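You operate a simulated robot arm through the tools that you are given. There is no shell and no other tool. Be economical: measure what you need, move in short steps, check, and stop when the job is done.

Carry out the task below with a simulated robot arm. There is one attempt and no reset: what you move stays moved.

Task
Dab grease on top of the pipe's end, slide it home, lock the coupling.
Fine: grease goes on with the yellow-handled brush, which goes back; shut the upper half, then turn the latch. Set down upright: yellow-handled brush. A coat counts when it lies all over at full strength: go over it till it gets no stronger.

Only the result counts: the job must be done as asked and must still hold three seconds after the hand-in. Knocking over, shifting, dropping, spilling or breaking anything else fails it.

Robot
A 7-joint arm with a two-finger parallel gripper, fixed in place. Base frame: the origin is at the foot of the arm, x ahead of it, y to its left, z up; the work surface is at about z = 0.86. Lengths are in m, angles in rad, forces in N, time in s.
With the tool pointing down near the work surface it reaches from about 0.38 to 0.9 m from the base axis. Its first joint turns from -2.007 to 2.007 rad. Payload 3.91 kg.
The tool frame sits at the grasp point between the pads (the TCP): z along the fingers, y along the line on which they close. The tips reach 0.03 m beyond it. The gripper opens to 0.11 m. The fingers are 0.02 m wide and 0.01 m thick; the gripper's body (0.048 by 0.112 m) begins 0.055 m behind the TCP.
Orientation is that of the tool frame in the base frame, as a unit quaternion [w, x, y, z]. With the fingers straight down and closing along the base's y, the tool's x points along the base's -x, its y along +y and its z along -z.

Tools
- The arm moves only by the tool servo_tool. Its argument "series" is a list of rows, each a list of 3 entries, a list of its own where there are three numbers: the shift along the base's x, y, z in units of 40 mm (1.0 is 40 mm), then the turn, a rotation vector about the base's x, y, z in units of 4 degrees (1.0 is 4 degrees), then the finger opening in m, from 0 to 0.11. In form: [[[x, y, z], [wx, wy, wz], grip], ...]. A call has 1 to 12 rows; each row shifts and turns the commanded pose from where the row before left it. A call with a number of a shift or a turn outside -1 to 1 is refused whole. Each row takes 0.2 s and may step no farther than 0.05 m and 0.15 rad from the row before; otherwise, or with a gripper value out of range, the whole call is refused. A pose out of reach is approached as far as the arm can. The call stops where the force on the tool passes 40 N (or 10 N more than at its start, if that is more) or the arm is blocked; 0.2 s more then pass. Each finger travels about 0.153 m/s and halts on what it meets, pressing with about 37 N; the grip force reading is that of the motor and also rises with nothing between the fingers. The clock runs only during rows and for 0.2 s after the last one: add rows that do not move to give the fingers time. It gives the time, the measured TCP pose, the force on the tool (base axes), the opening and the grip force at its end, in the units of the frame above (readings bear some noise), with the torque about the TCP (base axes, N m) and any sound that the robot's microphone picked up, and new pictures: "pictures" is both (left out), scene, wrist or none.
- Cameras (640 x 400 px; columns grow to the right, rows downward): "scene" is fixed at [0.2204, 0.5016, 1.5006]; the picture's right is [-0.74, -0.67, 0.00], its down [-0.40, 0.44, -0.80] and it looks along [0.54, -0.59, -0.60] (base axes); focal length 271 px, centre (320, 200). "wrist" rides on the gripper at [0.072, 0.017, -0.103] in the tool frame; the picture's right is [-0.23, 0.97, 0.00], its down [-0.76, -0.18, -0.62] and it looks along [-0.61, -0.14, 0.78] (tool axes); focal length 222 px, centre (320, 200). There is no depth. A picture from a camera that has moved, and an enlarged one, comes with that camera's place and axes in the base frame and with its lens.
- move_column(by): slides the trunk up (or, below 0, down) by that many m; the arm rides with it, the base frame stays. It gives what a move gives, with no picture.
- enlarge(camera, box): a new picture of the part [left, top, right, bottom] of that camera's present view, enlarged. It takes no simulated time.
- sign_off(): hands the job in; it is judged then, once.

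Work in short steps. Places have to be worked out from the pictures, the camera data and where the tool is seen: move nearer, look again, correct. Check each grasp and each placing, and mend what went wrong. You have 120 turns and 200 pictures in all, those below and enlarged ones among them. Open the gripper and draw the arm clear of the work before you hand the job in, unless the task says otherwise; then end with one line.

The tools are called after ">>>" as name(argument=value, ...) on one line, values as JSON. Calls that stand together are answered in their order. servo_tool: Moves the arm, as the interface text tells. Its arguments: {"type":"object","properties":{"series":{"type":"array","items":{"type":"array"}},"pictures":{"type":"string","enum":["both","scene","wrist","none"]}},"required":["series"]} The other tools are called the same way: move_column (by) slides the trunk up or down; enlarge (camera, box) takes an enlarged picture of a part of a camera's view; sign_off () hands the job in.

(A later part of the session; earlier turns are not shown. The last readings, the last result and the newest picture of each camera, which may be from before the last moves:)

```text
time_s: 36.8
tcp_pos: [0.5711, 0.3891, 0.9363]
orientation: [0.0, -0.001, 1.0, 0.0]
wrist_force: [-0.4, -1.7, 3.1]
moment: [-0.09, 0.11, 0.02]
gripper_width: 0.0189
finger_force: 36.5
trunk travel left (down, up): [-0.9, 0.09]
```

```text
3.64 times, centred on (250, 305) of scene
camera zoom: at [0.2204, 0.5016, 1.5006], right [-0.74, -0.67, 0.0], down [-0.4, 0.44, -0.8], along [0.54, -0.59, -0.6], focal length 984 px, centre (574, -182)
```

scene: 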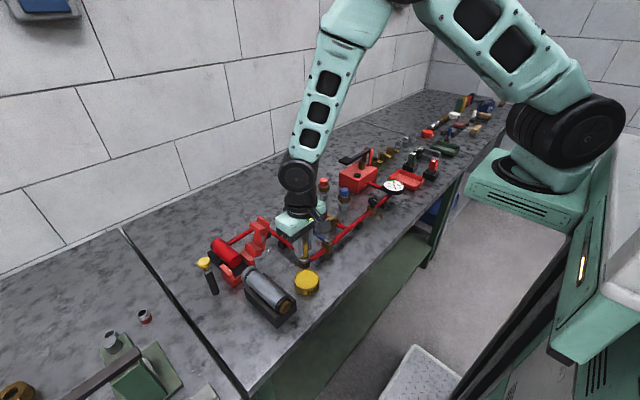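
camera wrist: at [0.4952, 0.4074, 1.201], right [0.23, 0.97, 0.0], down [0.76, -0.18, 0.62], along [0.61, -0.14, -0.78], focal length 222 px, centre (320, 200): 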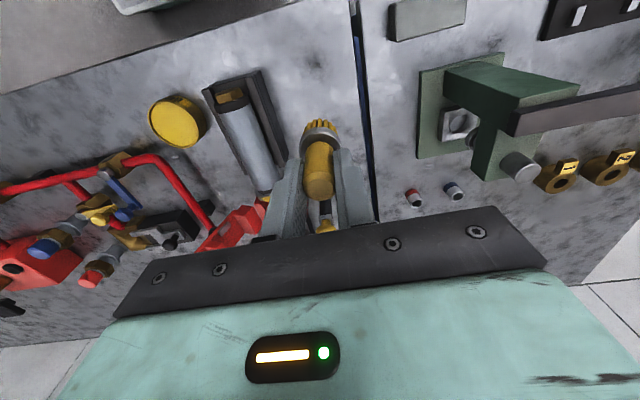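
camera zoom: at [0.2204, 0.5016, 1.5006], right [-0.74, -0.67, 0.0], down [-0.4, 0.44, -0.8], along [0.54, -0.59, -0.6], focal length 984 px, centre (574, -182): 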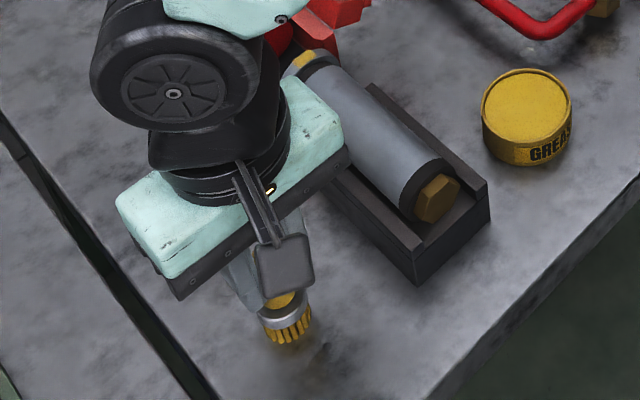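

At the original spot with light contact. Press 1 mm, open, and rise.

>>> servo_tool(series=[[[0, 0, -0.04], [0, 0, 0], 0.0], [[0, 0, 0], [0, 0, 0], 0.03], [[0, 0, 0], [0, 0, 0], 0.06], [[0, 0, 0], [0, 0, 0], 0.06], [[0, 0, 0.9], [0, 0, 0], 0.06], [[0, 0, 0.9], [0, 0, 0], 0.06], [[0, 0, 0.9], [0, 0, 0], 0.06]], pictures="both")

```text
time_s: 38.4
tcp_pos: [0.5702, 0.388, 1.0447]
orientation: [0.0, 0.0, 1.0, 0.0]
wrist_force: [0.1, -0.3, -1.4]
moment: [-0.01, 0.0, -0.01]
gripper_width: 0.06
finger_force: 0.1
trunk travel left (down, up): [-0.9, 0.09]
camera wrist: at [0.4985, 0.4033, 1.1485], right [0.23, 0.97, 0.0], down [0.76, -0.18, 0.62], along [0.61, -0.14, -0.78], focal length 222 px, centre (320, 200)
```

scene: 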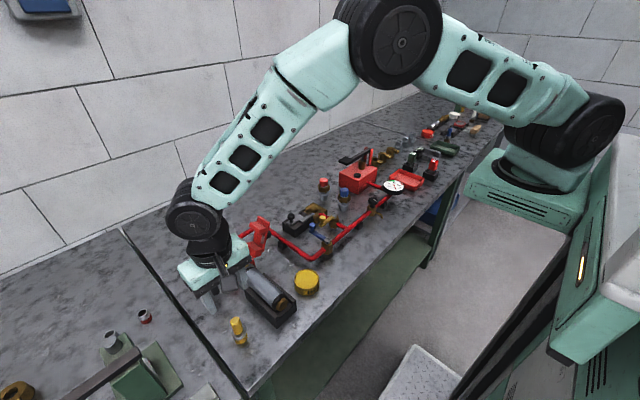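
wrist: 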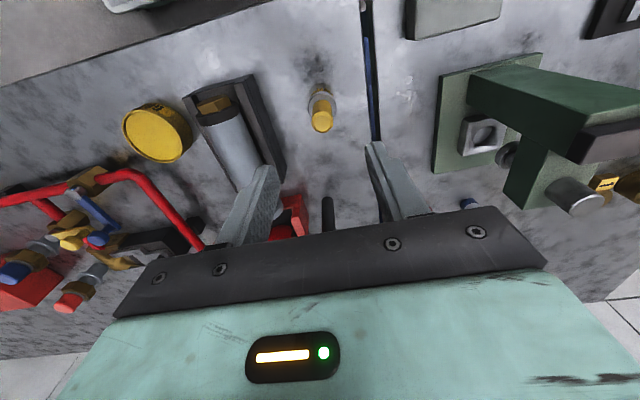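

Brush stands at its place. Next: close fingers, go behind the pipe's brass end (x≈0.525, y≈0.289), look.

>>> servo_tool(series=[[[-0.75, -0.83, 0], [0, 0, 0], 0.0], [[-0.75, -0.83, 0], [0, 0, 0], 0.0], [[-0.75, -0.83, 0], [0, 0, 0], 0.0], [[0, 0, -0.5], [0, 0, 0], 0.0], [[0, 0, 0], [0, 0, 0], 0.0]], pictures="wrist")

>>> enlarge(camera="scene", box=[210, 220, 350, 350])

```text
time_s: 39.6
tcp_pos: [0.4792, 0.288, 1.0256]
orientation: [0.001, -0.001, 1.0, 0.0]
wrist_force: [-1.6, 0.6, 0.1]
moment: [-0.01, -0.01, -0.01]
gripper_width: 0.0
finger_force: 36.4
trunk travel left (down, up): [-0.9, 0.09]
camera wrist: at [0.4067, 0.3037, 1.1304], right [0.23, 0.97, 0.0], down [0.76, -0.18, 0.62], along [0.61, -0.14, -0.78], focal length 222 px, centre (320, 200)
```

wrist: 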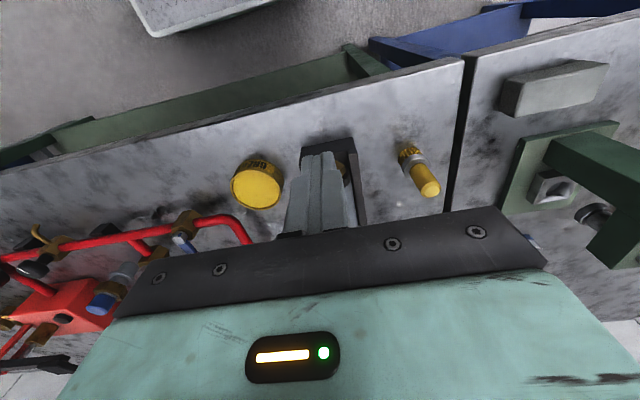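

```text
3.08 times, centred on (280, 285) of scene
camera zoom: at [0.2204, 0.5016, 1.5006], right [-0.74, -0.67, 0.0], down [-0.4, 0.44, -0.8], along [0.54, -0.59, -0.6], focal length 833 px, centre (443, -62)
```

zoom: 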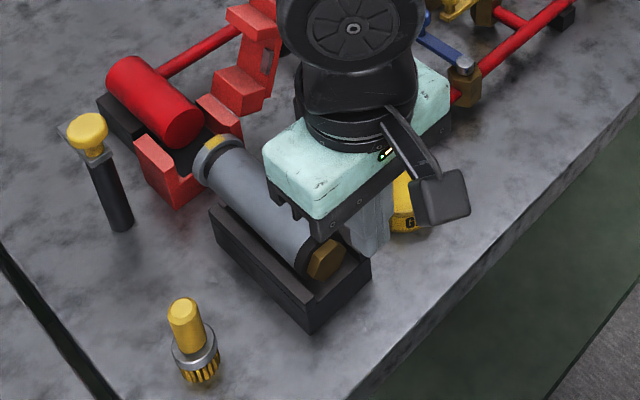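

Hex end face at x≈0.535, axis y≈0.289, z≈0.917. Lower behind it to tip z≈0.906.

>>> servo_tool(series=[[[0, 0.03, -0.75], [0, 0, 0], 0.0], [[0, 0, -0.75], [0, 0, 0], 0.0], [[0, 0, -0.72], [0, 0, 0], 0.0], [[0, 0, 0], [0, 0, 0], 0.0]], pictures="wrist")

>>> enlarge(camera="scene", box=[230, 240, 330, 340])

```text
time_s: 40.6
tcp_pos: [0.4801, 0.2891, 0.9349]
orientation: [0.0, 0.0, 1.0, 0.0]
wrist_force: [0.7, 0.2, 0.5]
moment: [0.03, -0.01, -0.03]
gripper_width: 0.0
finger_force: 36.9
trunk travel left (down, up): [-0.9, 0.09]
camera wrist: at [0.4074, 0.3061, 1.0392], right [0.23, 0.97, 0.0], down [0.76, -0.18, 0.62], along [0.61, -0.14, -0.78], focal length 222 px, centre (320, 200)
```

wrist: 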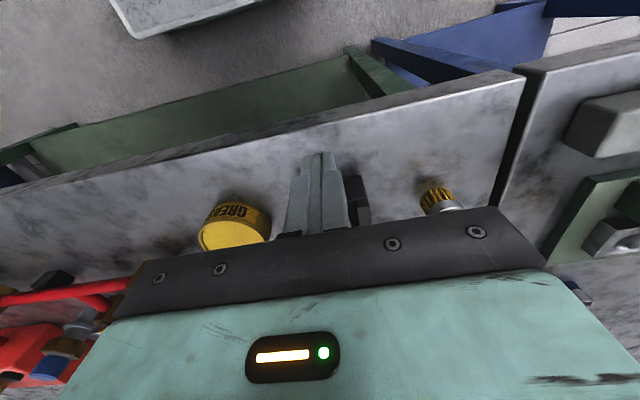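

```text
4.00 times, centred on (280, 290) of scene
camera zoom: at [0.2204, 0.5016, 1.5006], right [-0.74, -0.67, 0.0], down [-0.4, 0.44, -0.8], along [0.54, -0.59, -0.6], focal length 1083 px, centre (480, -160)
```

zoom: 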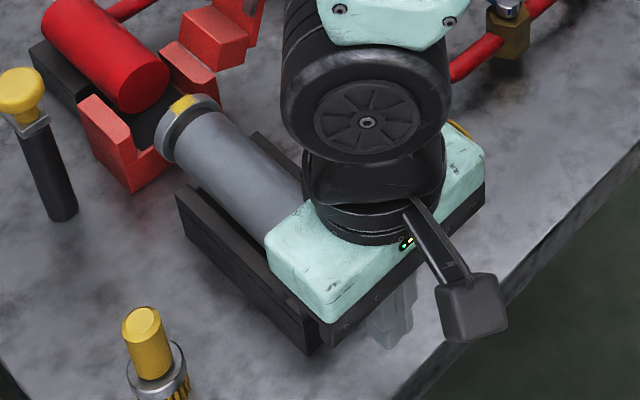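

Clear. Advance +x in 10 mm rows up to near hex, then beyond, watching force.

>>> servo_tool(series=[[[0.25, 0, 0], [0, 0, 0], 0.0], [[0.25, 0, 0], [0, 0, 0], 0.0], [[0.25, 0, 0], [0, 0, 0], 0.0], [[0.25, 0, 0], [0, 0, 0], 0.0], [[0.25, 0, 0], [0, 0, 0], 0.0], [[0.25, 0, 0], [0, 0, 0], 0.0]], pictures="none")

>>> enlarge(camera="scene", box=[200, 210, 320, 330])

```text
time_s: 42.0
tcp_pos: [0.5412, 0.2909, 0.9358]
orientation: [0.0, -0.001, 1.0, -0.001]
wrist_force: [-3.4, -0.2, 3.9]
moment: [-0.05, -0.01, -0.01]
gripper_width: 0.0002
finger_force: 36.6
trunk travel left (down, up): [-0.9, 0.09]
```

```text
3.33 times, centred on (260, 270) of scene
camera zoom: at [0.2204, 0.5016, 1.5006], right [-0.74, -0.67, 0.0], down [-0.4, 0.44, -0.8], along [0.54, -0.59, -0.6], focal length 902 px, centre (520, -33)
```

zoom: 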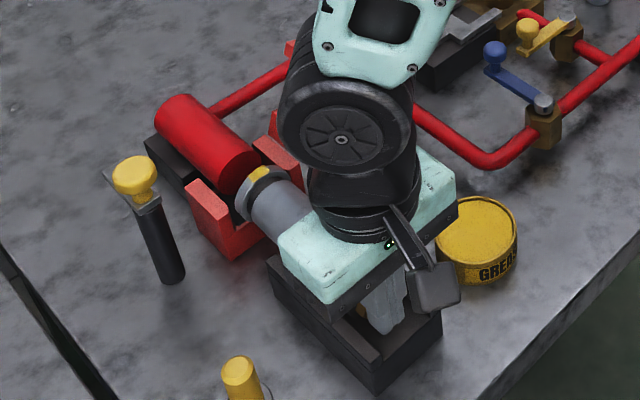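

Sliding with ~3 N. Continue.

>>> servo_tool(series=[[[0.25, -0.03, 0], [0, 0, 0], 0.0], [[0.25, 0, 0], [0, 0, 0], 0.0], [[0.2, 0, 0], [0, 0, 0], 0.0], [[0.0, 0, 0], [0, 0, 0], 0.0]], pictures="none")

>>> enlarge(camera="scene", box=[200, 220, 300, 320])

```text
time_s: 43.0
tcp_pos: [0.5678, 0.2874, 0.9353]
orientation: [-0.001, -0.001, 1.0, 0.0]
wrist_force: [-12.8, -1.2, 10.9]
moment: [-0.17, -0.08, -0.04]
gripper_width: 0.0
finger_force: 37.1
trunk travel left (down, up): [-0.9, 0.09]
```

```text
4.00 times, centred on (250, 270) of scene
camera zoom: at [0.2204, 0.5016, 1.5006], right [-0.74, -0.67, 0.0], down [-0.4, 0.44, -0.8], along [0.54, -0.59, -0.6], focal length 1083 px, centre (600, -80)
```

zoom: 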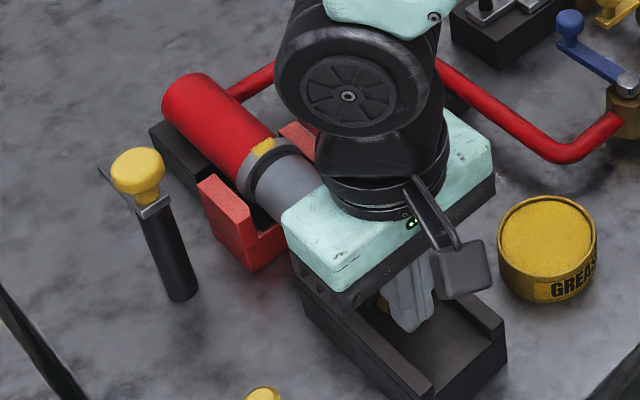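

Ring now abuts the red pipe and force rises to 13 N. Push a touch more to confirm it's home.

>>> servo_tool(series=[[[0.06, 0, 0], [0, 0, 0], 0.0], [[0.06, 0, 0], [0, 0, 0], 0.0], [[0.0, 0, 0], [0, 0, 0], 0.0]], pictures="none")

```text
time_s: 43.7
tcp_pos: [0.568, 0.2884, 0.9351]
orientation: [-0.005, -0.002, 1.0, 0.0]
wrist_force: [-11.6, -6.1, 19.4]
moment: [-0.12, -0.19, -0.1]
gripper_width: 0.0001
finger_force: 36.9
trunk travel left (down, up): [-0.9, 0.09]
stopped in row 3: the force on the tool passed its limit (the readings are from after the stop); the commanded pose is now the measured one
```

Home (blocked). Back off −x, then rise and look at the coupling.

>>> servo_tool(series=[[[-0.5, 0, 0], [0, 0, 0], 0.0], [[-0.6, 0, 0], [0, 0, 0], 0.0], [[-0.2, 0, 0.8], [0, 0, 0], 0.0], [[0, 0, 0.9], [0, 0, 0], 0.0], [[0, 0, 0.9], [0, 0, 0], 0.0], [[0.8, 0.5, 0.5], [0, 0, 0], 0.0], [[0.8, 0.5, 0.5], [0, 0, 0], 0.0], [[0.8, 0.3, 0], [0, 0, 0], 0.0], [[0.8, 0, 0], [0, 0, 0], 0.0]], pictures="both")

>>> enlarge(camera="wrist", box=[200, 40, 400, 220])

>>> enlarge(camera="scene", box=[190, 200, 310, 320])

```text
time_s: 45.7
tcp_pos: [0.6455, 0.343, 1.0789]
orientation: [-0.004, -0.002, 1.0, -0.002]
wrist_force: [0.4, 0.2, -0.2]
moment: [-0.01, 0.0, 0.01]
gripper_width: 0.0
finger_force: 37.0
trunk travel left (down, up): [-0.9, 0.09]
camera wrist: at [0.5739, 0.3592, 1.1834], right [0.22, 0.97, 0.0], down [0.77, -0.17, 0.62], along [0.6, -0.14, -0.79], focal length 222 px, centre (320, 200)
```

scene: 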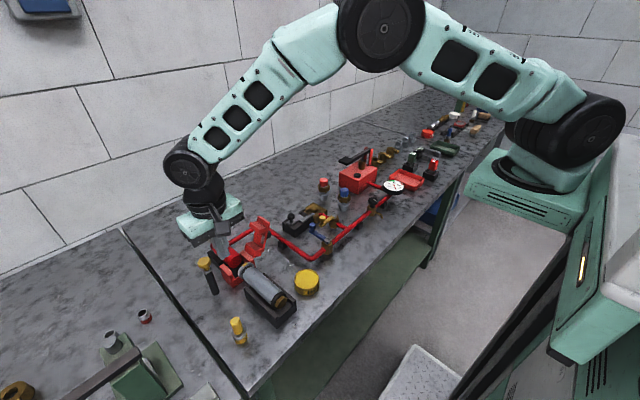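
wrist: 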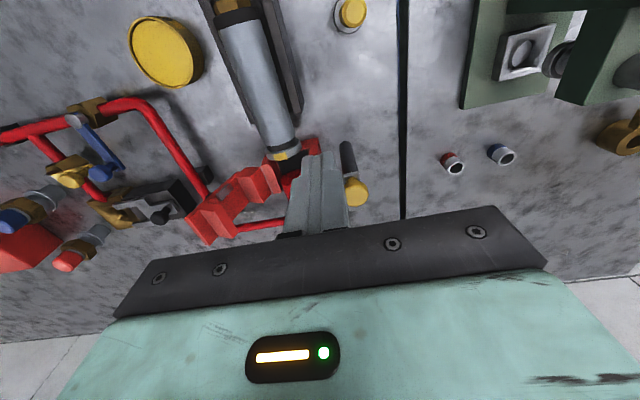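

```text
2.22 times, centred on (300, 130) of wrist
camera zoom: at [0.5739, 0.3592, 1.1834], right [0.22, 0.97, 0.0], down [0.77, -0.17, 0.62], along [0.6, -0.14, -0.79], focal length 494 px, centre (364, 356)
```

zoom: 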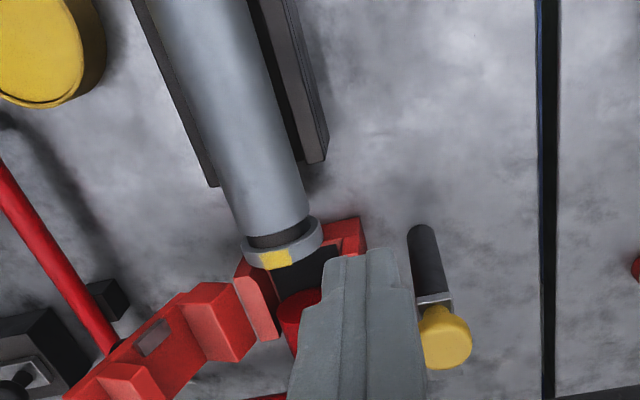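

```text
3.33 times, centred on (250, 260) of scene
camera zoom: at [0.2204, 0.5016, 1.5006], right [-0.74, -0.67, 0.0], down [-0.4, 0.44, -0.8], along [0.54, -0.59, -0.6], focal length 902 px, centre (553, 0)
```

zoom: 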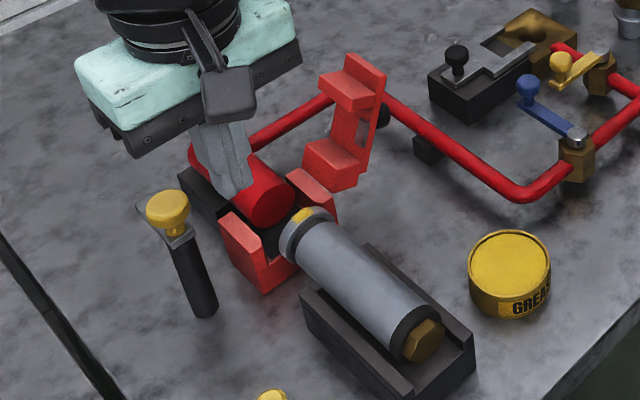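

The pipe came back with my fingers: tips must have been bearing on the hex (Fz +19 N) and dragged it during the retreat. Look closely at the end geometry.

>>> enlarge(camera="scene", box=[250, 270, 310, 330])

>>> enlarge(camera="wrist", box=[200, 0, 320, 80])

```text
6.67 times, centred on (280, 300) of scene
camera zoom: at [0.2204, 0.5016, 1.5006], right [-0.74, -0.67, 0.0], down [-0.4, 0.44, -0.8], along [0.54, -0.59, -0.6], focal length 1805 px, centre (587, -467)
```

zoom: 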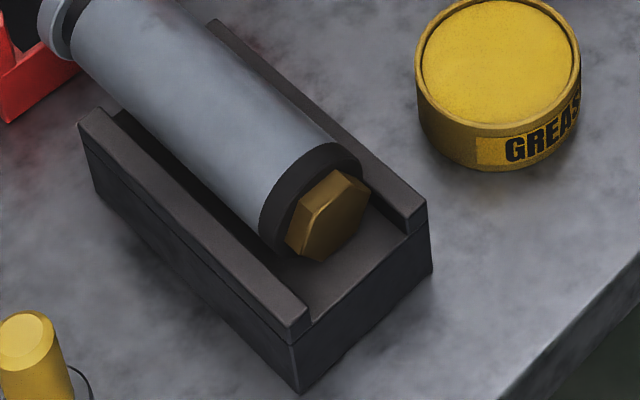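

```text
5.00 times, centred on (260, 40) of wrist
camera zoom: at [0.5739, 0.3592, 1.1834], right [0.22, 0.97, 0.0], down [0.77, -0.17, 0.62], along [0.6, -0.14, -0.79], focal length 1111 px, centre (620, 1000)
```

zoom: 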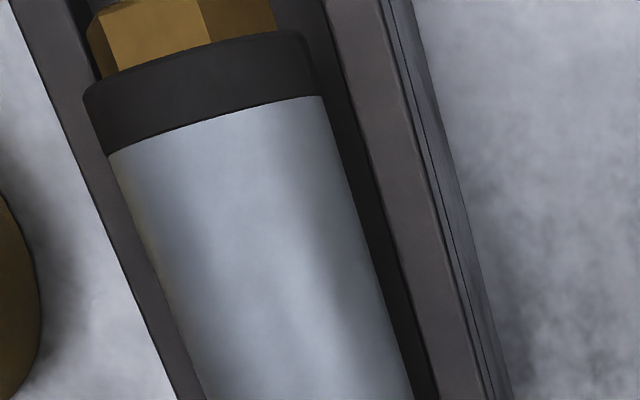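

Hex face contact seems to be on-axis, so it's unclear whether it was dragged or sprang back. I'll push again, gently, and then retreat in tiny steps with looks. First return behind it.

>>> servo_tool(series=[[[-0.8, 0, 0], [0, 0, 0], 0.0], [[-0.8, -0.3, 0], [0, 0, 0], 0.0], [[-0.8, -0.5, 0], [0, 0, 0], 0.0], [[-0.8, -0.55, 0], [0, 0, 0], 0.0], [[-0.8, 0, 0], [0, 0, 0], 0.0], [[0, 0, -0.9], [0, 0, 0], 0.0], [[0, 0, -0.9], [0, 0, 0], 0.0], [[0, 0, -0.9], [0, 0, 0], 0.0], [[0, 0, -0.9], [0, 0, 0], 0.0], [[0, 0, 0], [0, 0, 0], 0.0]], pictures="none")

```text
time_s: 47.9
tcp_pos: [0.4858, 0.2885, 0.9382]
orientation: [-0.004, -0.002, 1.0, -0.001]
wrist_force: [0.3, 0.2, -0.3]
moment: [-0.03, 0.0, 0.01]
gripper_width: 0.0
finger_force: 37.1
trunk travel left (down, up): [-0.9, 0.09]
```

Push again, ending just at the home contact.

>>> servo_tool(series=[[[0.25, 0, 0], [0, 0, 0], 0.0], [[0.25, 0, 0], [0, 0, 0], 0.0], [[0.25, 0, 0], [0, 0, 0], 0.0], [[0.25, 0, 0], [0, 0, 0], 0.0], [[0.25, 0, 0], [0, 0, 0], 0.0], [[0.25, 0, 0], [0, 0, 0], 0.0], [[0.25, 0, 0], [0, 0, 0], 0.0], [[0.15, 0, 0], [0, 0, 0], 0.0], [[0, 0, 0], [0, 0, 0], 0.0]], pictures="none")

>>> enlarge(camera="scene", box=[220, 230, 320, 330])

```text
time_s: 49.9
tcp_pos: [0.5616, 0.2868, 0.9357]
orientation: [-0.004, -0.001, 1.0, 0.0]
wrist_force: [-7.1, 2.5, 14.6]
moment: [0.01, -0.15, 0.05]
gripper_width: 0.0001
finger_force: 36.9
trunk travel left (down, up): [-0.9, 0.09]
```

```text
4.00 times, centred on (270, 280) of scene
camera zoom: at [0.2204, 0.5016, 1.5006], right [-0.74, -0.67, 0.0], down [-0.4, 0.44, -0.8], along [0.54, -0.59, -0.6], focal length 1083 px, centre (520, -120)
```

zoom: 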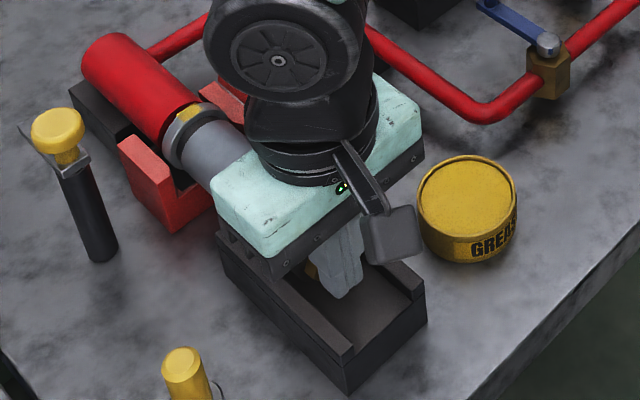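

Fz is +15 N again, so tips bear on something. This time I finish the push, ease slightly, then lift straight up instead of retreating.

>>> servo_tool(series=[[[0.1, 0, 0], [0, 0, 0], 0.0], [[0.08, 0, 0], [0, 0, 0], 0.0], [[0, 0, 0], [0, 0, 0], 0.0]], pictures="none")

>>> enlarge(camera="scene", box=[230, 240, 290, 300])

```text
time_s: 50.7
tcp_pos: [0.5677, 0.2856, 0.9353]
orientation: [-0.003, -0.002, 1.0, -0.001]
wrist_force: [-9.2, -0.4, 24.1]
moment: [-0.15, -0.22, 0.02]
gripper_width: 0.0
finger_force: 37.0
trunk travel left (down, up): [-0.9, 0.09]
```

```text
6.67 times, centred on (260, 270) of scene
camera zoom: at [0.2204, 0.5016, 1.5006], right [-0.74, -0.67, 0.0], down [-0.4, 0.44, -0.8], along [0.54, -0.59, -0.6], focal length 1805 px, centre (720, -267)
```

zoom: 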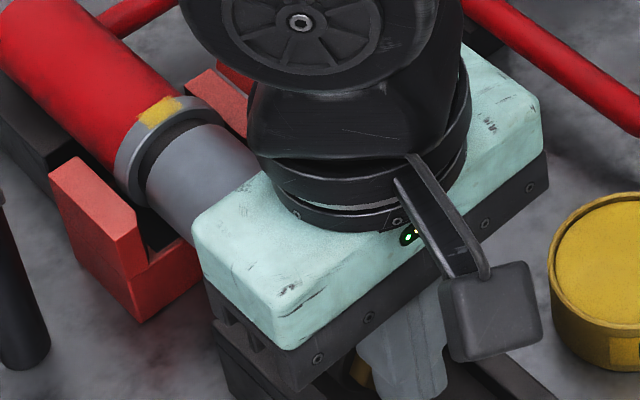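

Ring abuts the red pipe. Now lift straight up.

>>> servo_tool(series=[[[0, 0, 0.3], [0, 0, 0], 0.0], [[0, 0, 0.6], [0, 0, 0], 0.0], [[0, 0, 0.9], [0, 0, 0], 0.0], [[-0.5, 0, 0.9], [0, 0, 0], 0.0], [[-0.5, 0, 0.6], [0, 0, 0], 0.0]], pictures="none")

>>> enlarge(camera="scene", box=[210, 220, 330, 340])

```text
time_s: 51.9
tcp_pos: [0.5298, 0.2875, 1.0631]
orientation: [-0.003, -0.002, 1.0, -0.001]
wrist_force: [0.7, -0.2, -0.9]
moment: [-0.02, 0.04, 0.02]
gripper_width: 0.0
finger_force: 36.7
trunk travel left (down, up): [-0.9, 0.09]
```

```text
3.33 times, centred on (270, 280) of scene
camera zoom: at [0.2204, 0.5016, 1.5006], right [-0.74, -0.67, 0.0], down [-0.4, 0.44, -0.8], along [0.54, -0.59, -0.6], focal length 902 px, centre (487, -67)
```

zoom: 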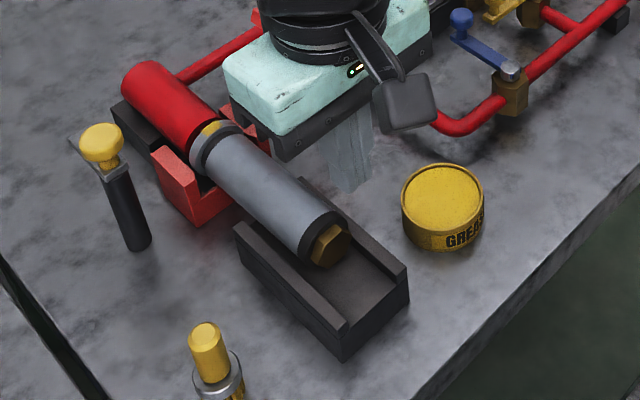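

The pipe stays in place now. Zoom on the joint to check for a gap.

>>> enlarge(camera="scene", box=[225, 240, 275, 290])

```text
8.00 times, centred on (250, 265) of scene
camera zoom: at [0.2204, 0.5016, 1.5006], right [-0.74, -0.67, 0.0], down [-0.4, 0.44, -0.8], along [0.54, -0.59, -0.6], focal length 2166 px, centre (880, -320)
```

zoom: 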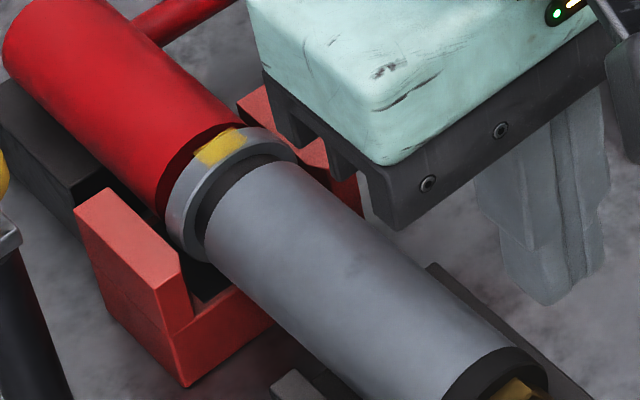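

The pipe backed off roughly 7 mm during the lift. Better: grip the pipe body across y, slide it home, and simply open. Move above x≈0.60 with fingers open.

>>> servo_tool(series=[[[0.85, 0, 0], [0.2, 0, 0], 0.08], [[0.85, 0, 0], [0.2, 0, 0], 0.08], [[0, 0, -0.6], [0, 0, 0], 0.08], [[0, 0, -0.6], [0, 0, 0], 0.08], [[0, 0, 0], [0, 0, 0], 0.08]], pictures="both")

```text
time_s: 53.1
tcp_pos: [0.598, 0.2864, 1.0176]
orientation: [-0.003, -0.002, 1.0, 0.013]
wrist_force: [0.1, 0.6, 0.4]
moment: [-0.01, 0.02, 0.01]
gripper_width: 0.0799
finger_force: 0.0
trunk travel left (down, up): [-0.9, 0.09]
camera wrist: at [0.5255, 0.2996, 1.1228], right [0.22, 0.97, 0.02], down [0.77, -0.19, 0.61], along [0.6, -0.12, -0.79], focal length 222 px, centre (320, 200)
```

scene: 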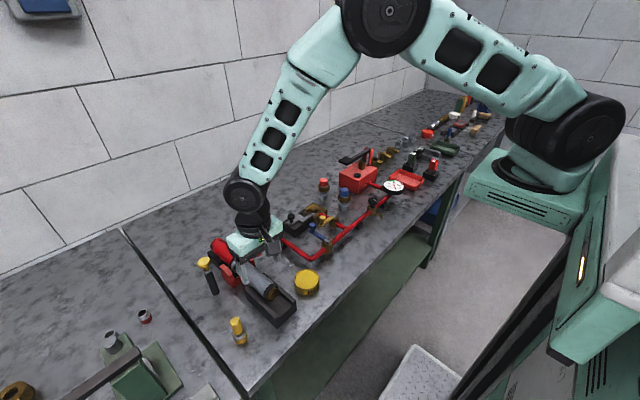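
wrist: 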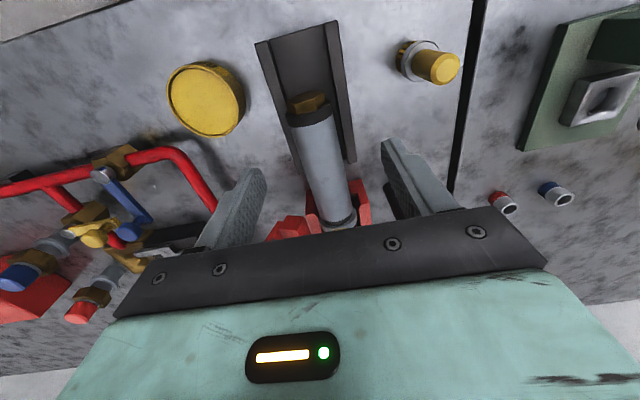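

Undo the small tilt I introduced, then descend astride the pipe to z≈0.937.

>>> servo_tool(series=[[[0, 0.03, -0.5], [-0.2, 0, 0], 0.08], [[0, 0, -0.5], [-0.2, 0, 0], 0.08], [[0, 0, -0.5], [0, 0, 0], 0.08], [[0, 0, -0.5], [0, 0, 0], 0.08], [[0, 0, 0], [0, 0, 0], 0.08]], pictures="wrist")

>>> enlarge(camera="scene", box=[220, 230, 320, 330])

```text
time_s: 54.3
tcp_pos: [0.5985, 0.288, 0.9367]
orientation: [-0.004, -0.002, 1.0, -0.001]
wrist_force: [-0.2, 0.1, 0.5]
moment: [0.02, 0.0, 0.01]
gripper_width: 0.0801
finger_force: 0.1
trunk travel left (down, up): [-0.9, 0.09]
camera wrist: at [0.5269, 0.3042, 1.0413], right [0.22, 0.97, 0.0], down [0.77, -0.17, 0.62], along [0.6, -0.14, -0.79], focal length 222 px, centre (320, 200)
```

wrist: 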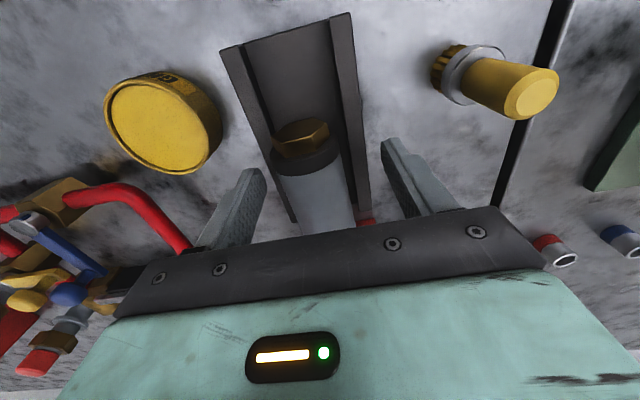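

```text
4.00 times, centred on (270, 280) of scene
camera zoom: at [0.2204, 0.5016, 1.5006], right [-0.74, -0.67, 0.0], down [-0.4, 0.44, -0.8], along [0.54, -0.59, -0.6], focal length 1083 px, centre (520, -120)
```

zoom: 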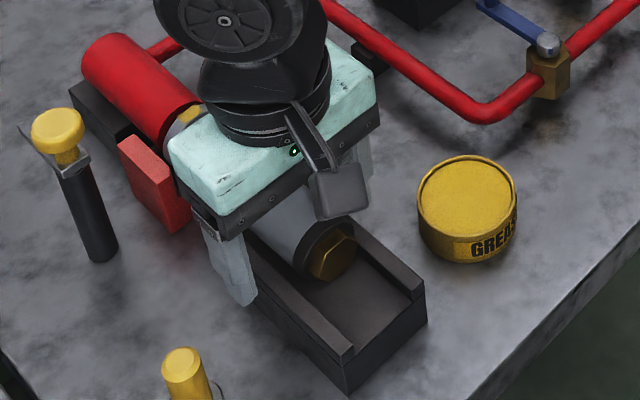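

Astride the pipe. Close, then slide +x in small steps.

>>> servo_tool(series=[[[0, 0, 0], [0, 0, 0], 0.0], [[0, 0, 0], [0, 0, 0], 0.0], [[0, 0, 0], [0, 0, 0], 0.0]], pictures="none")

>>> servo_tool(series=[[[0.1, 0, 0], [0, 0, 0], 0.0], [[0.1, 0, 0], [0, 0, 0], 0.0], [[0, 0, 0], [0, 0, 0], 0.0]], pictures="none")

>>> enlarge(camera="scene", box=[225, 240, 275, 290])

```text
time_s: 55.1
tcp_pos: [0.599, 0.2864, 0.9365]
orientation: [-0.004, -0.001, 1.0, -0.002]
wrist_force: [0.1, -2.2, -0.2]
moment: [-0.03, -0.01, -0.42]
gripper_width: 0.0413
finger_force: 36.9
trunk travel left (down, up): [-0.9, 0.09]
```

```text
time_s: 55.9
tcp_pos: [0.6046, 0.2865, 0.9375]
orientation: [-0.004, -0.001, 1.0, -0.002]
wrist_force: [-1.4, -7.2, -1.3]
moment: [-0.2, 0.39, -0.8]
gripper_width: 0.0414
finger_force: 37.5
trunk travel left (down, up): [-0.9, 0.09]
```

```text
8.00 times, centred on (250, 265) of scene
camera zoom: at [0.2204, 0.5016, 1.5006], right [-0.74, -0.67, 0.0], down [-0.4, 0.44, -0.8], along [0.54, -0.59, -0.6], focal length 2166 px, centre (880, -320)
```

zoom: 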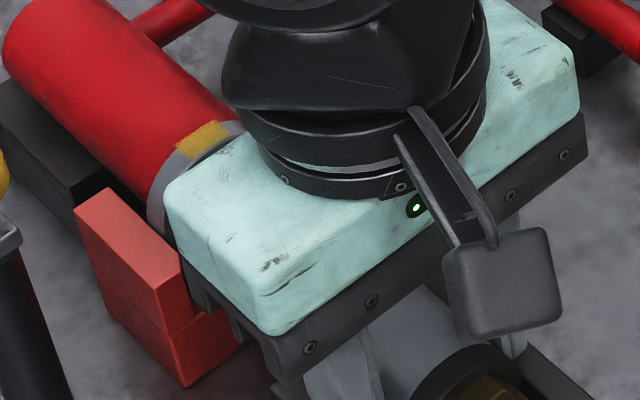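

The ring abuts the red again. Nudge 3 mm more to confirm the stop.

>>> servo_tool(series=[[[0.06, 0, 0], [0, 0, 0], 0.0], [[0.05, 0, 0], [0, 0, 0], 0.0], [[0, 0, 0], [0, 0, 0], 0.0]], pictures="none")

>>> enlarge(camera="scene", box=[225, 240, 275, 290])

```text
time_s: 56.7
tcp_pos: [0.606, 0.2867, 0.937]
orientation: [-0.006, -0.002, 1.0, -0.003]
wrist_force: [-26.9, -10.5, 0.5]
moment: [-0.19, 0.2, -0.82]
gripper_width: 0.0414
finger_force: 36.7
trunk travel left (down, up): [-0.9, 0.09]
```

```text
8.00 times, centred on (250, 265) of scene
camera zoom: at [0.2204, 0.5016, 1.5006], right [-0.74, -0.67, 0.0], down [-0.4, 0.44, -0.8], along [0.54, -0.59, -0.6], focal length 2166 px, centre (880, -320)
```

zoom: 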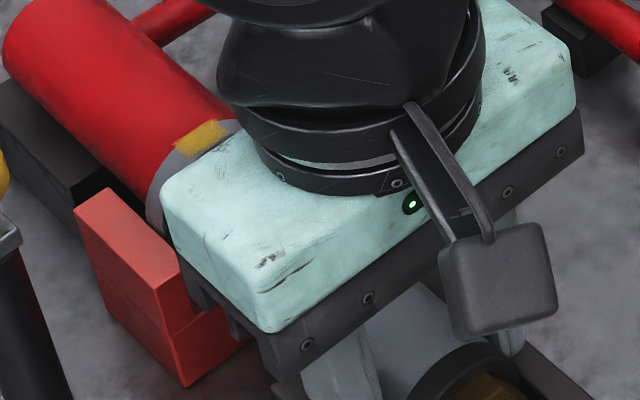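

Hard stop (27 N): home. Open and lift straight up, then view.

>>> servo_tool(series=[[[0, 0, 0], [0, 0, 0], 0.06], [[0, 0, 0], [0, 0, 0], 0.08], [[0, 0, 0.6], [0, 0, 0], 0.08], [[0, 0, 0.9], [0, 0, 0], 0.08], [[0, 0, 0.9], [0, 0, 0], 0.08], [[-0.6, 0.3, 0.6], [0, 0, 0], 0.08], [[-0.6, 0.3, 0.6], [0, 0, 0], 0.08]], pictures="wrist")

>>> enlarge(camera="scene", box=[225, 240, 275, 290])

>>> enlarge(camera="scene", box=[190, 200, 310, 320])

```text
time_s: 58.3
tcp_pos: [0.5589, 0.3115, 1.0826]
orientation: [-0.004, -0.001, 1.0, -0.001]
wrist_force: [1.4, 0.1, 0.6]
moment: [0.03, 0.04, 0.0]
gripper_width: 0.08
finger_force: 0.0
trunk travel left (down, up): [-0.9, 0.09]
camera wrist: at [0.4876, 0.3282, 1.1877], right [0.22, 0.97, 0.0], down [0.77, -0.17, 0.62], along [0.6, -0.14, -0.79], focal length 222 px, centre (320, 200)
```

wrist: 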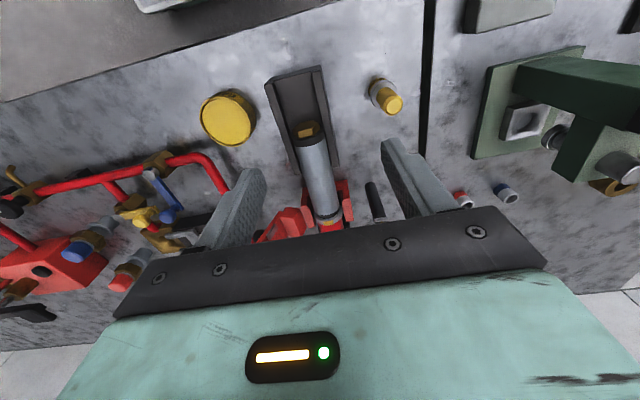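

```text
8.00 times, centred on (250, 265) of scene
camera zoom: at [0.2204, 0.5016, 1.5006], right [-0.74, -0.67, 0.0], down [-0.4, 0.44, -0.8], along [0.54, -0.59, -0.6], focal length 2166 px, centre (880, -320)
```

zoom: 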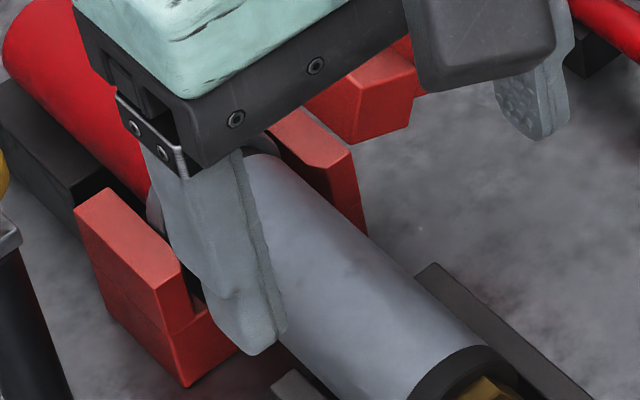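

```text
3.33 times, centred on (250, 260) of scene
camera zoom: at [0.2204, 0.5016, 1.5006], right [-0.74, -0.67, 0.0], down [-0.4, 0.44, -0.8], along [0.54, -0.59, -0.6], focal length 902 px, centre (553, 0)
```

zoom: 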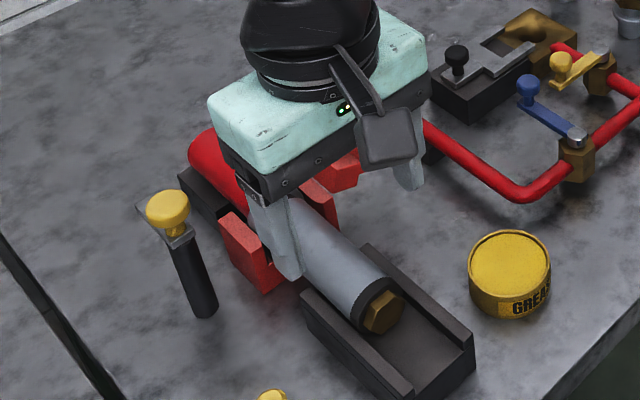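

Pipe stays home. Now the upper half: go around to its −y side, high, to look at its geometry.

>>> servo_tool(series=[[[0, 0, 0.9], [0, 0, 0], 0.0], [[0.65, -0.8, 0.2], [0, 0, 0], 0.0], [[0.65, -0.8, 0.2], [0, 0, 0], 0.0], [[0.65, -0.8, 0.2], [0, 0, 0], 0.0], [[0.65, -0.8, 0.0], [0, 0, 0], 0.0], [[0.65, -0.8, 0.0], [0, 0, 0], 0.0], [[0.65, -0.8, 0.0], [0, 0, 0], 0.0], [[0, 0, 0], [0, 0, 0], 0.0]], pictures="wrist")

>>> enlarge(camera="wrist", box=[300, 30, 480, 220])

>>> enlarge(camera="scene", box=[190, 200, 290, 300])

```text
time_s: 60.1
tcp_pos: [0.7195, 0.1187, 1.1449]
orientation: [-0.004, -0.002, 1.0, -0.001]
wrist_force: [0.2, -0.1, 0.1]
moment: [0.02, -0.03, 0.01]
gripper_width: 0.0
finger_force: 37.6
trunk travel left (down, up): [-0.9, 0.09]
camera wrist: at [0.6463, 0.1359, 1.2493], right [0.22, 0.97, 0.0], down [0.77, -0.17, 0.62], along [0.6, -0.14, -0.79], focal length 222 px, centre (320, 200)
```

wrist: 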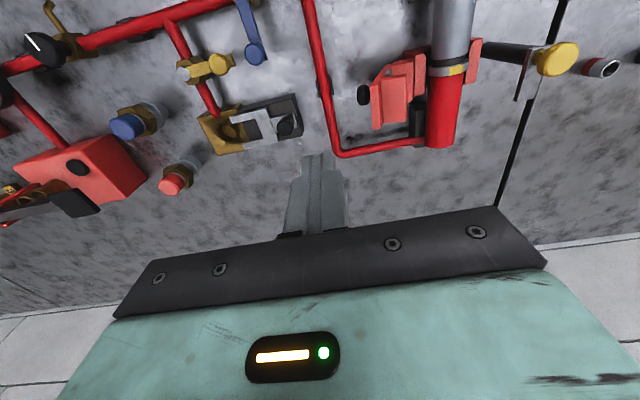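

```text
2.11 times, centred on (390, 125) of wrist
camera zoom: at [0.6463, 0.1359, 1.2493], right [0.22, 0.97, 0.0], down [0.77, -0.17, 0.62], along [0.6, -0.14, -0.79], focal length 468 px, centre (173, 358)
```

zoom: 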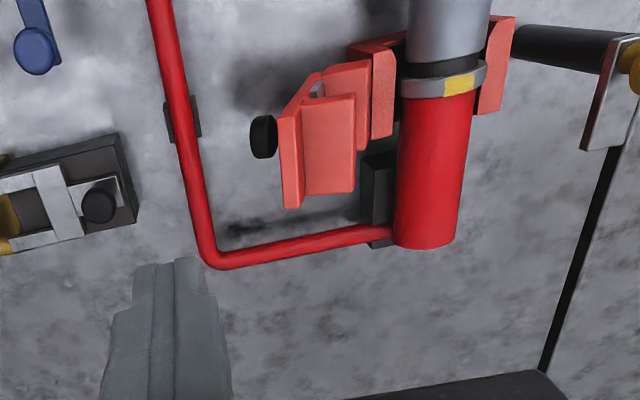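

```text
4.00 times, centred on (240, 250) of scene
camera zoom: at [0.2204, 0.5016, 1.5006], right [-0.74, -0.67, 0.0], down [-0.4, 0.44, -0.8], along [0.54, -0.59, -0.6], focal length 1083 px, centre (640, 0)
```

zoom: 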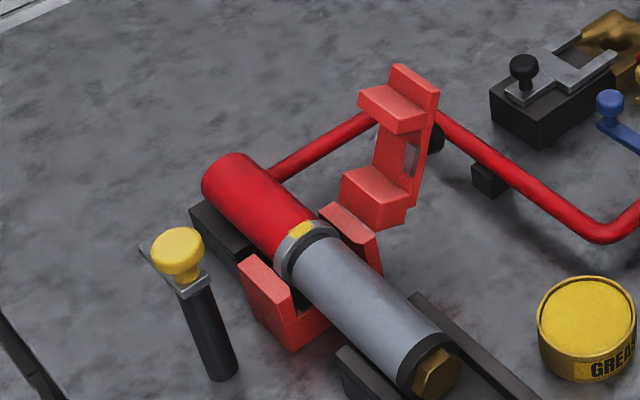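

Upper half: plate leaning toward −y, top near (0.72, 0.18, 1.0), knob at (0.728, 0.173, 0.934). I'll lower closed fingers on its −y side to tip z≈0.965 then push +y.

>>> servo_tool(series=[[[0, -0.1, -0.9], [0, 0, 0], 0.0], [[0, 0, -0.9], [0, 0, 0], 0.0], [[0, 0, -0.9], [0, 0, 0], 0.0], [[0, 0, -0.9], [0, 0, 0], 0.0], [[0, 0, 0], [0, 0, 0], 0.0]], pictures="both")

>>> enlarge(camera="scene", box=[200, 190, 300, 290])

```text
time_s: 61.3
tcp_pos: [0.717, 0.1157, 0.9957]
orientation: [-0.004, -0.002, 1.0, -0.001]
wrist_force: [-0.7, 0.1, 0.5]
moment: [-0.01, -0.01, 0.03]
gripper_width: 0.0
finger_force: 37.2
trunk travel left (down, up): [-0.9, 0.09]
camera wrist: at [0.6451, 0.1322, 1.1004], right [0.22, 0.97, 0.0], down [0.77, -0.17, 0.62], along [0.6, -0.14, -0.79], focal length 222 px, centre (320, 200)
```

scene: 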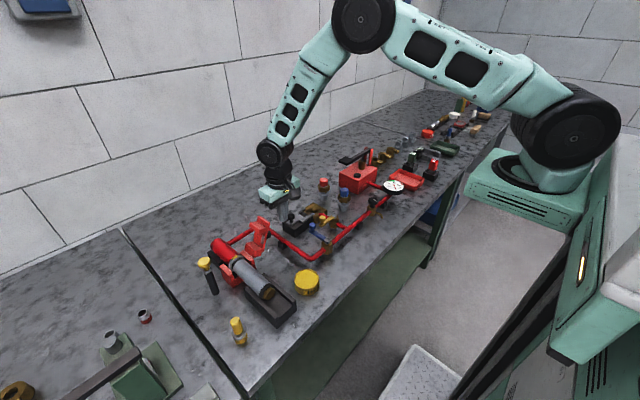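
wrist: 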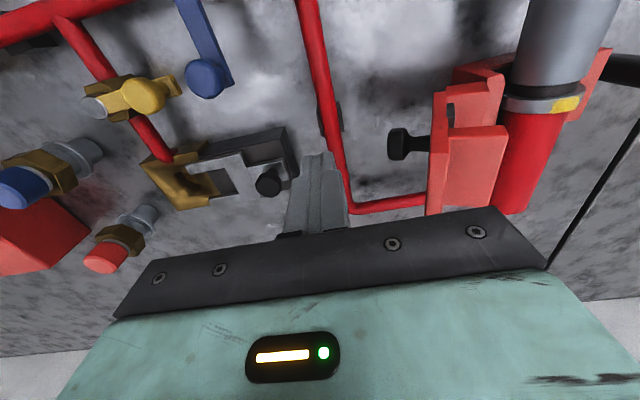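

```text
4.00 times, centred on (250, 240) of scene
camera zoom: at [0.2204, 0.5016, 1.5006], right [-0.74, -0.67, 0.0], down [-0.4, 0.44, -0.8], along [0.54, -0.59, -0.6], focal length 1083 px, centre (600, 40)
```

zoom: 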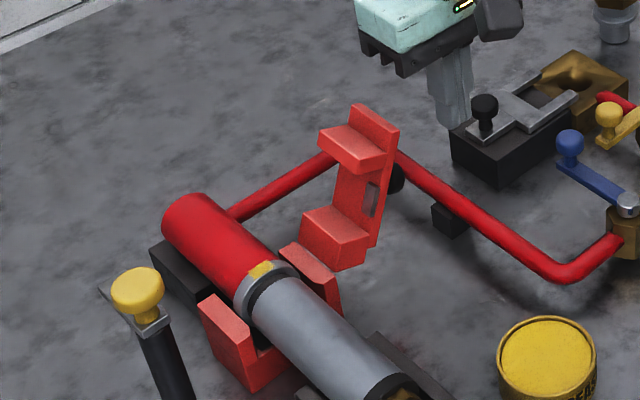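

Plate spans z≈0.92–1.0 at y≈0.19–0.22. Align x≈0.727 and push +y gently.

>>> servo_tool(series=[[[0.25, 0.5, 0], [0, 0, 0], 0.0], [[0, 0.6, 0], [0, 0, 0], 0.0], [[0, 0.3, 0], [0, 0, 0], 0.0], [[0, 0.3, 0], [0, 0, 0], 0.0], [[0, 0.3, 0], [0, 0, 0], 0.0], [[0, 0, 0], [0, 0, 0], 0.0]], pictures="wrist")

>>> enlarge(camera="scene", box=[200, 190, 300, 290])

```text
time_s: 62.5
tcp_pos: [0.7287, 0.1833, 1.0012]
orientation: [-0.004, 0.0, 1.0, -0.007]
wrist_force: [-12.9, -11.6, 23.1]
moment: [0.37, 0.31, 0.22]
gripper_width: 0.0001
finger_force: 36.8
trunk travel left (down, up): [-0.9, 0.09]
stopped in row 5: the force on the tool passed its limit (the readings are from after the stop); the commanded pose is now the measured one
camera wrist: at [0.6575, 0.201, 1.1055], right [0.23, 0.97, -0.01], down [0.77, -0.17, 0.62], along [0.6, -0.15, -0.78], focal length 222 px, centre (320, 200)
```

wrist: 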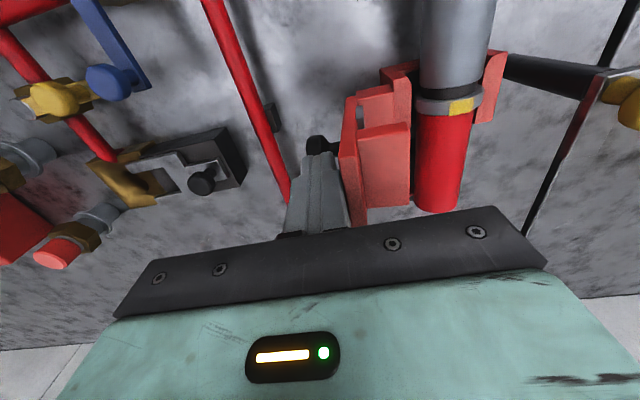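

```text
4.00 times, centred on (250, 240) of scene
camera zoom: at [0.2204, 0.5016, 1.5006], right [-0.74, -0.67, 0.0], down [-0.4, 0.44, -0.8], along [0.54, -0.59, -0.6], focal length 1083 px, centre (600, 40)
```

zoom: 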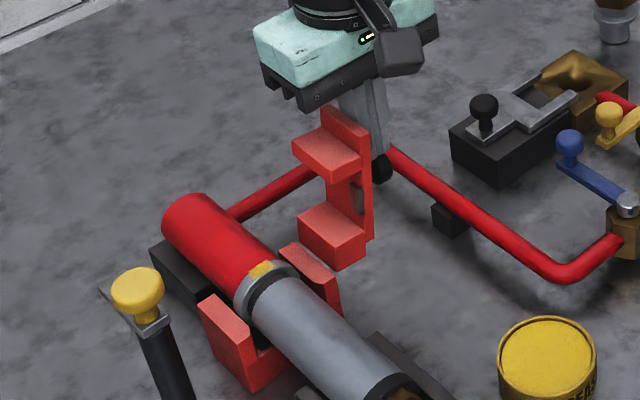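

Plate is now about vertical; the tips caught on the knob (Fz +23). Raise ~14 mm and continue pushing near the top edge.

>>> servo_tool(series=[[[0, -0.08, 0.35], [0, 0, 0], 0.0], [[0, 0.2, 0], [0, 0, 0], 0.0], [[0, 0.25, 0], [0, 0, 0], 0.0], [[0, 0.25, 0], [0, 0, 0], 0.0], [[0, 0.25, 0], [0, 0, 0], 0.0], [[0, 0, 0], [0, 0, 0], 0.0]], pictures="none")

>>> enlarge(camera="scene", box=[200, 190, 300, 290])

```text
time_s: 63.7
tcp_pos: [0.7314, 0.2162, 1.0183]
orientation: [-0.003, 0.0, 1.0, -0.007]
wrist_force: [-11.4, -10.8, 20.6]
moment: [-0.49, 0.42, -0.06]
gripper_width: 0.0
finger_force: 36.8
trunk travel left (down, up): [-0.9, 0.09]
stopped in row 6: the force on the tool passed its limit (the readings are from after the stop); the commanded pose is now the measured one
```

```text
4.00 times, centred on (250, 240) of scene
camera zoom: at [0.2204, 0.5016, 1.5006], right [-0.74, -0.67, 0.0], down [-0.4, 0.44, -0.8], along [0.54, -0.59, -0.6], focal length 1083 px, centre (600, 40)
```

zoom: 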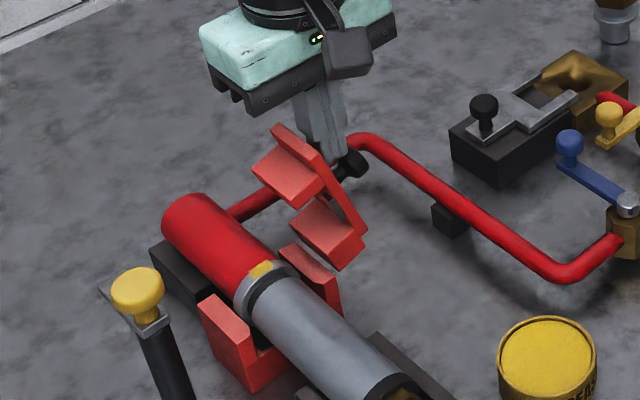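

Plate is now past vertical (~45°). Lift the fingers out and see if it holds.

>>> servo_tool(series=[[[0, 0, 0.4], [0, 0, 0], 0.0], [[0, 0, 0.8], [0, 0, 0], 0.0], [[0, 0, 0.4], [0, 0, 0], 0.0], [[0, 0, 0], [0, 0, 0], 0.0]], pictures="wrist")

>>> enlarge(camera="scene", box=[200, 190, 300, 290])

```text
time_s: 64.7
tcp_pos: [0.7328, 0.2163, 1.0802]
orientation: [-0.003, 0.0, 1.0, -0.007]
wrist_force: [0.4, 0.1, 0.4]
moment: [-0.06, 0.01, -0.02]
gripper_width: 0.0003
finger_force: 37.2
trunk travel left (down, up): [-0.9, 0.09]
camera wrist: at [0.661, 0.2351, 1.1839], right [0.23, 0.97, -0.01], down [0.77, -0.17, 0.62], along [0.6, -0.15, -0.78], focal length 222 px, centre (320, 200)
```

wrist: 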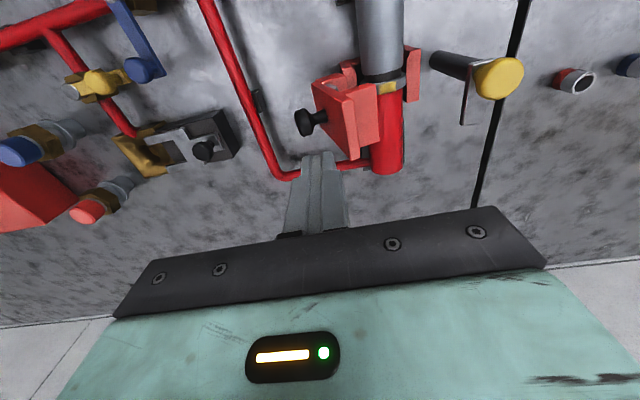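

```text
4.00 times, centred on (250, 240) of scene
camera zoom: at [0.2204, 0.5016, 1.5006], right [-0.74, -0.67, 0.0], down [-0.4, 0.44, -0.8], along [0.54, -0.59, -0.6], focal length 1083 px, centre (600, 40)
```

zoom: 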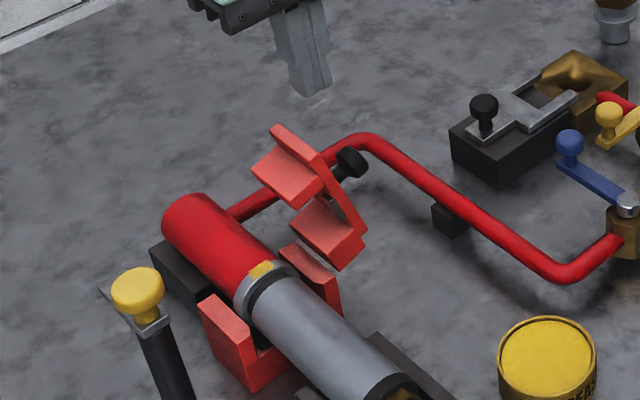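

It holds by friction at ~75°. Best: push its knob (≈(0.727, 0.204, 0.974)) in +y from behind. Go round behind and low.

>>> servo_tool(series=[[[-0.1, -0.85, 0], [0, 0, 0], 0.0], [[0, -0.85, 0], [0, 0, 0], 0.0], [[0, 0, -0.9], [0, 0, 0], 0.0], [[0, 0, -0.9], [0, 0, 0], 0.0], [[0, 0, -0.8], [0, 0, 0], 0.0], [[0, 0, 0], [0, 0, 0], 0.0]], pictures="wrist")

```text
time_s: 66.1
tcp_pos: [0.7275, 0.1501, 0.9736]
orientation: [-0.003, 0.001, 1.0, -0.006]
wrist_force: [0.6, 0.9, -0.1]
moment: [0.04, -0.04, 0.0]
gripper_width: 0.0
finger_force: 37.6
trunk travel left (down, up): [-0.9, 0.09]
camera wrist: at [0.6556, 0.1688, 1.0776], right [0.23, 0.97, -0.01], down [0.76, -0.17, 0.62], along [0.6, -0.15, -0.78], focal length 222 px, centre (320, 200)
```

wrist: 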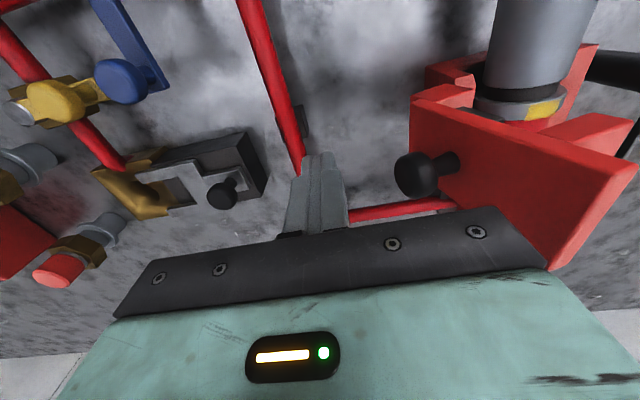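

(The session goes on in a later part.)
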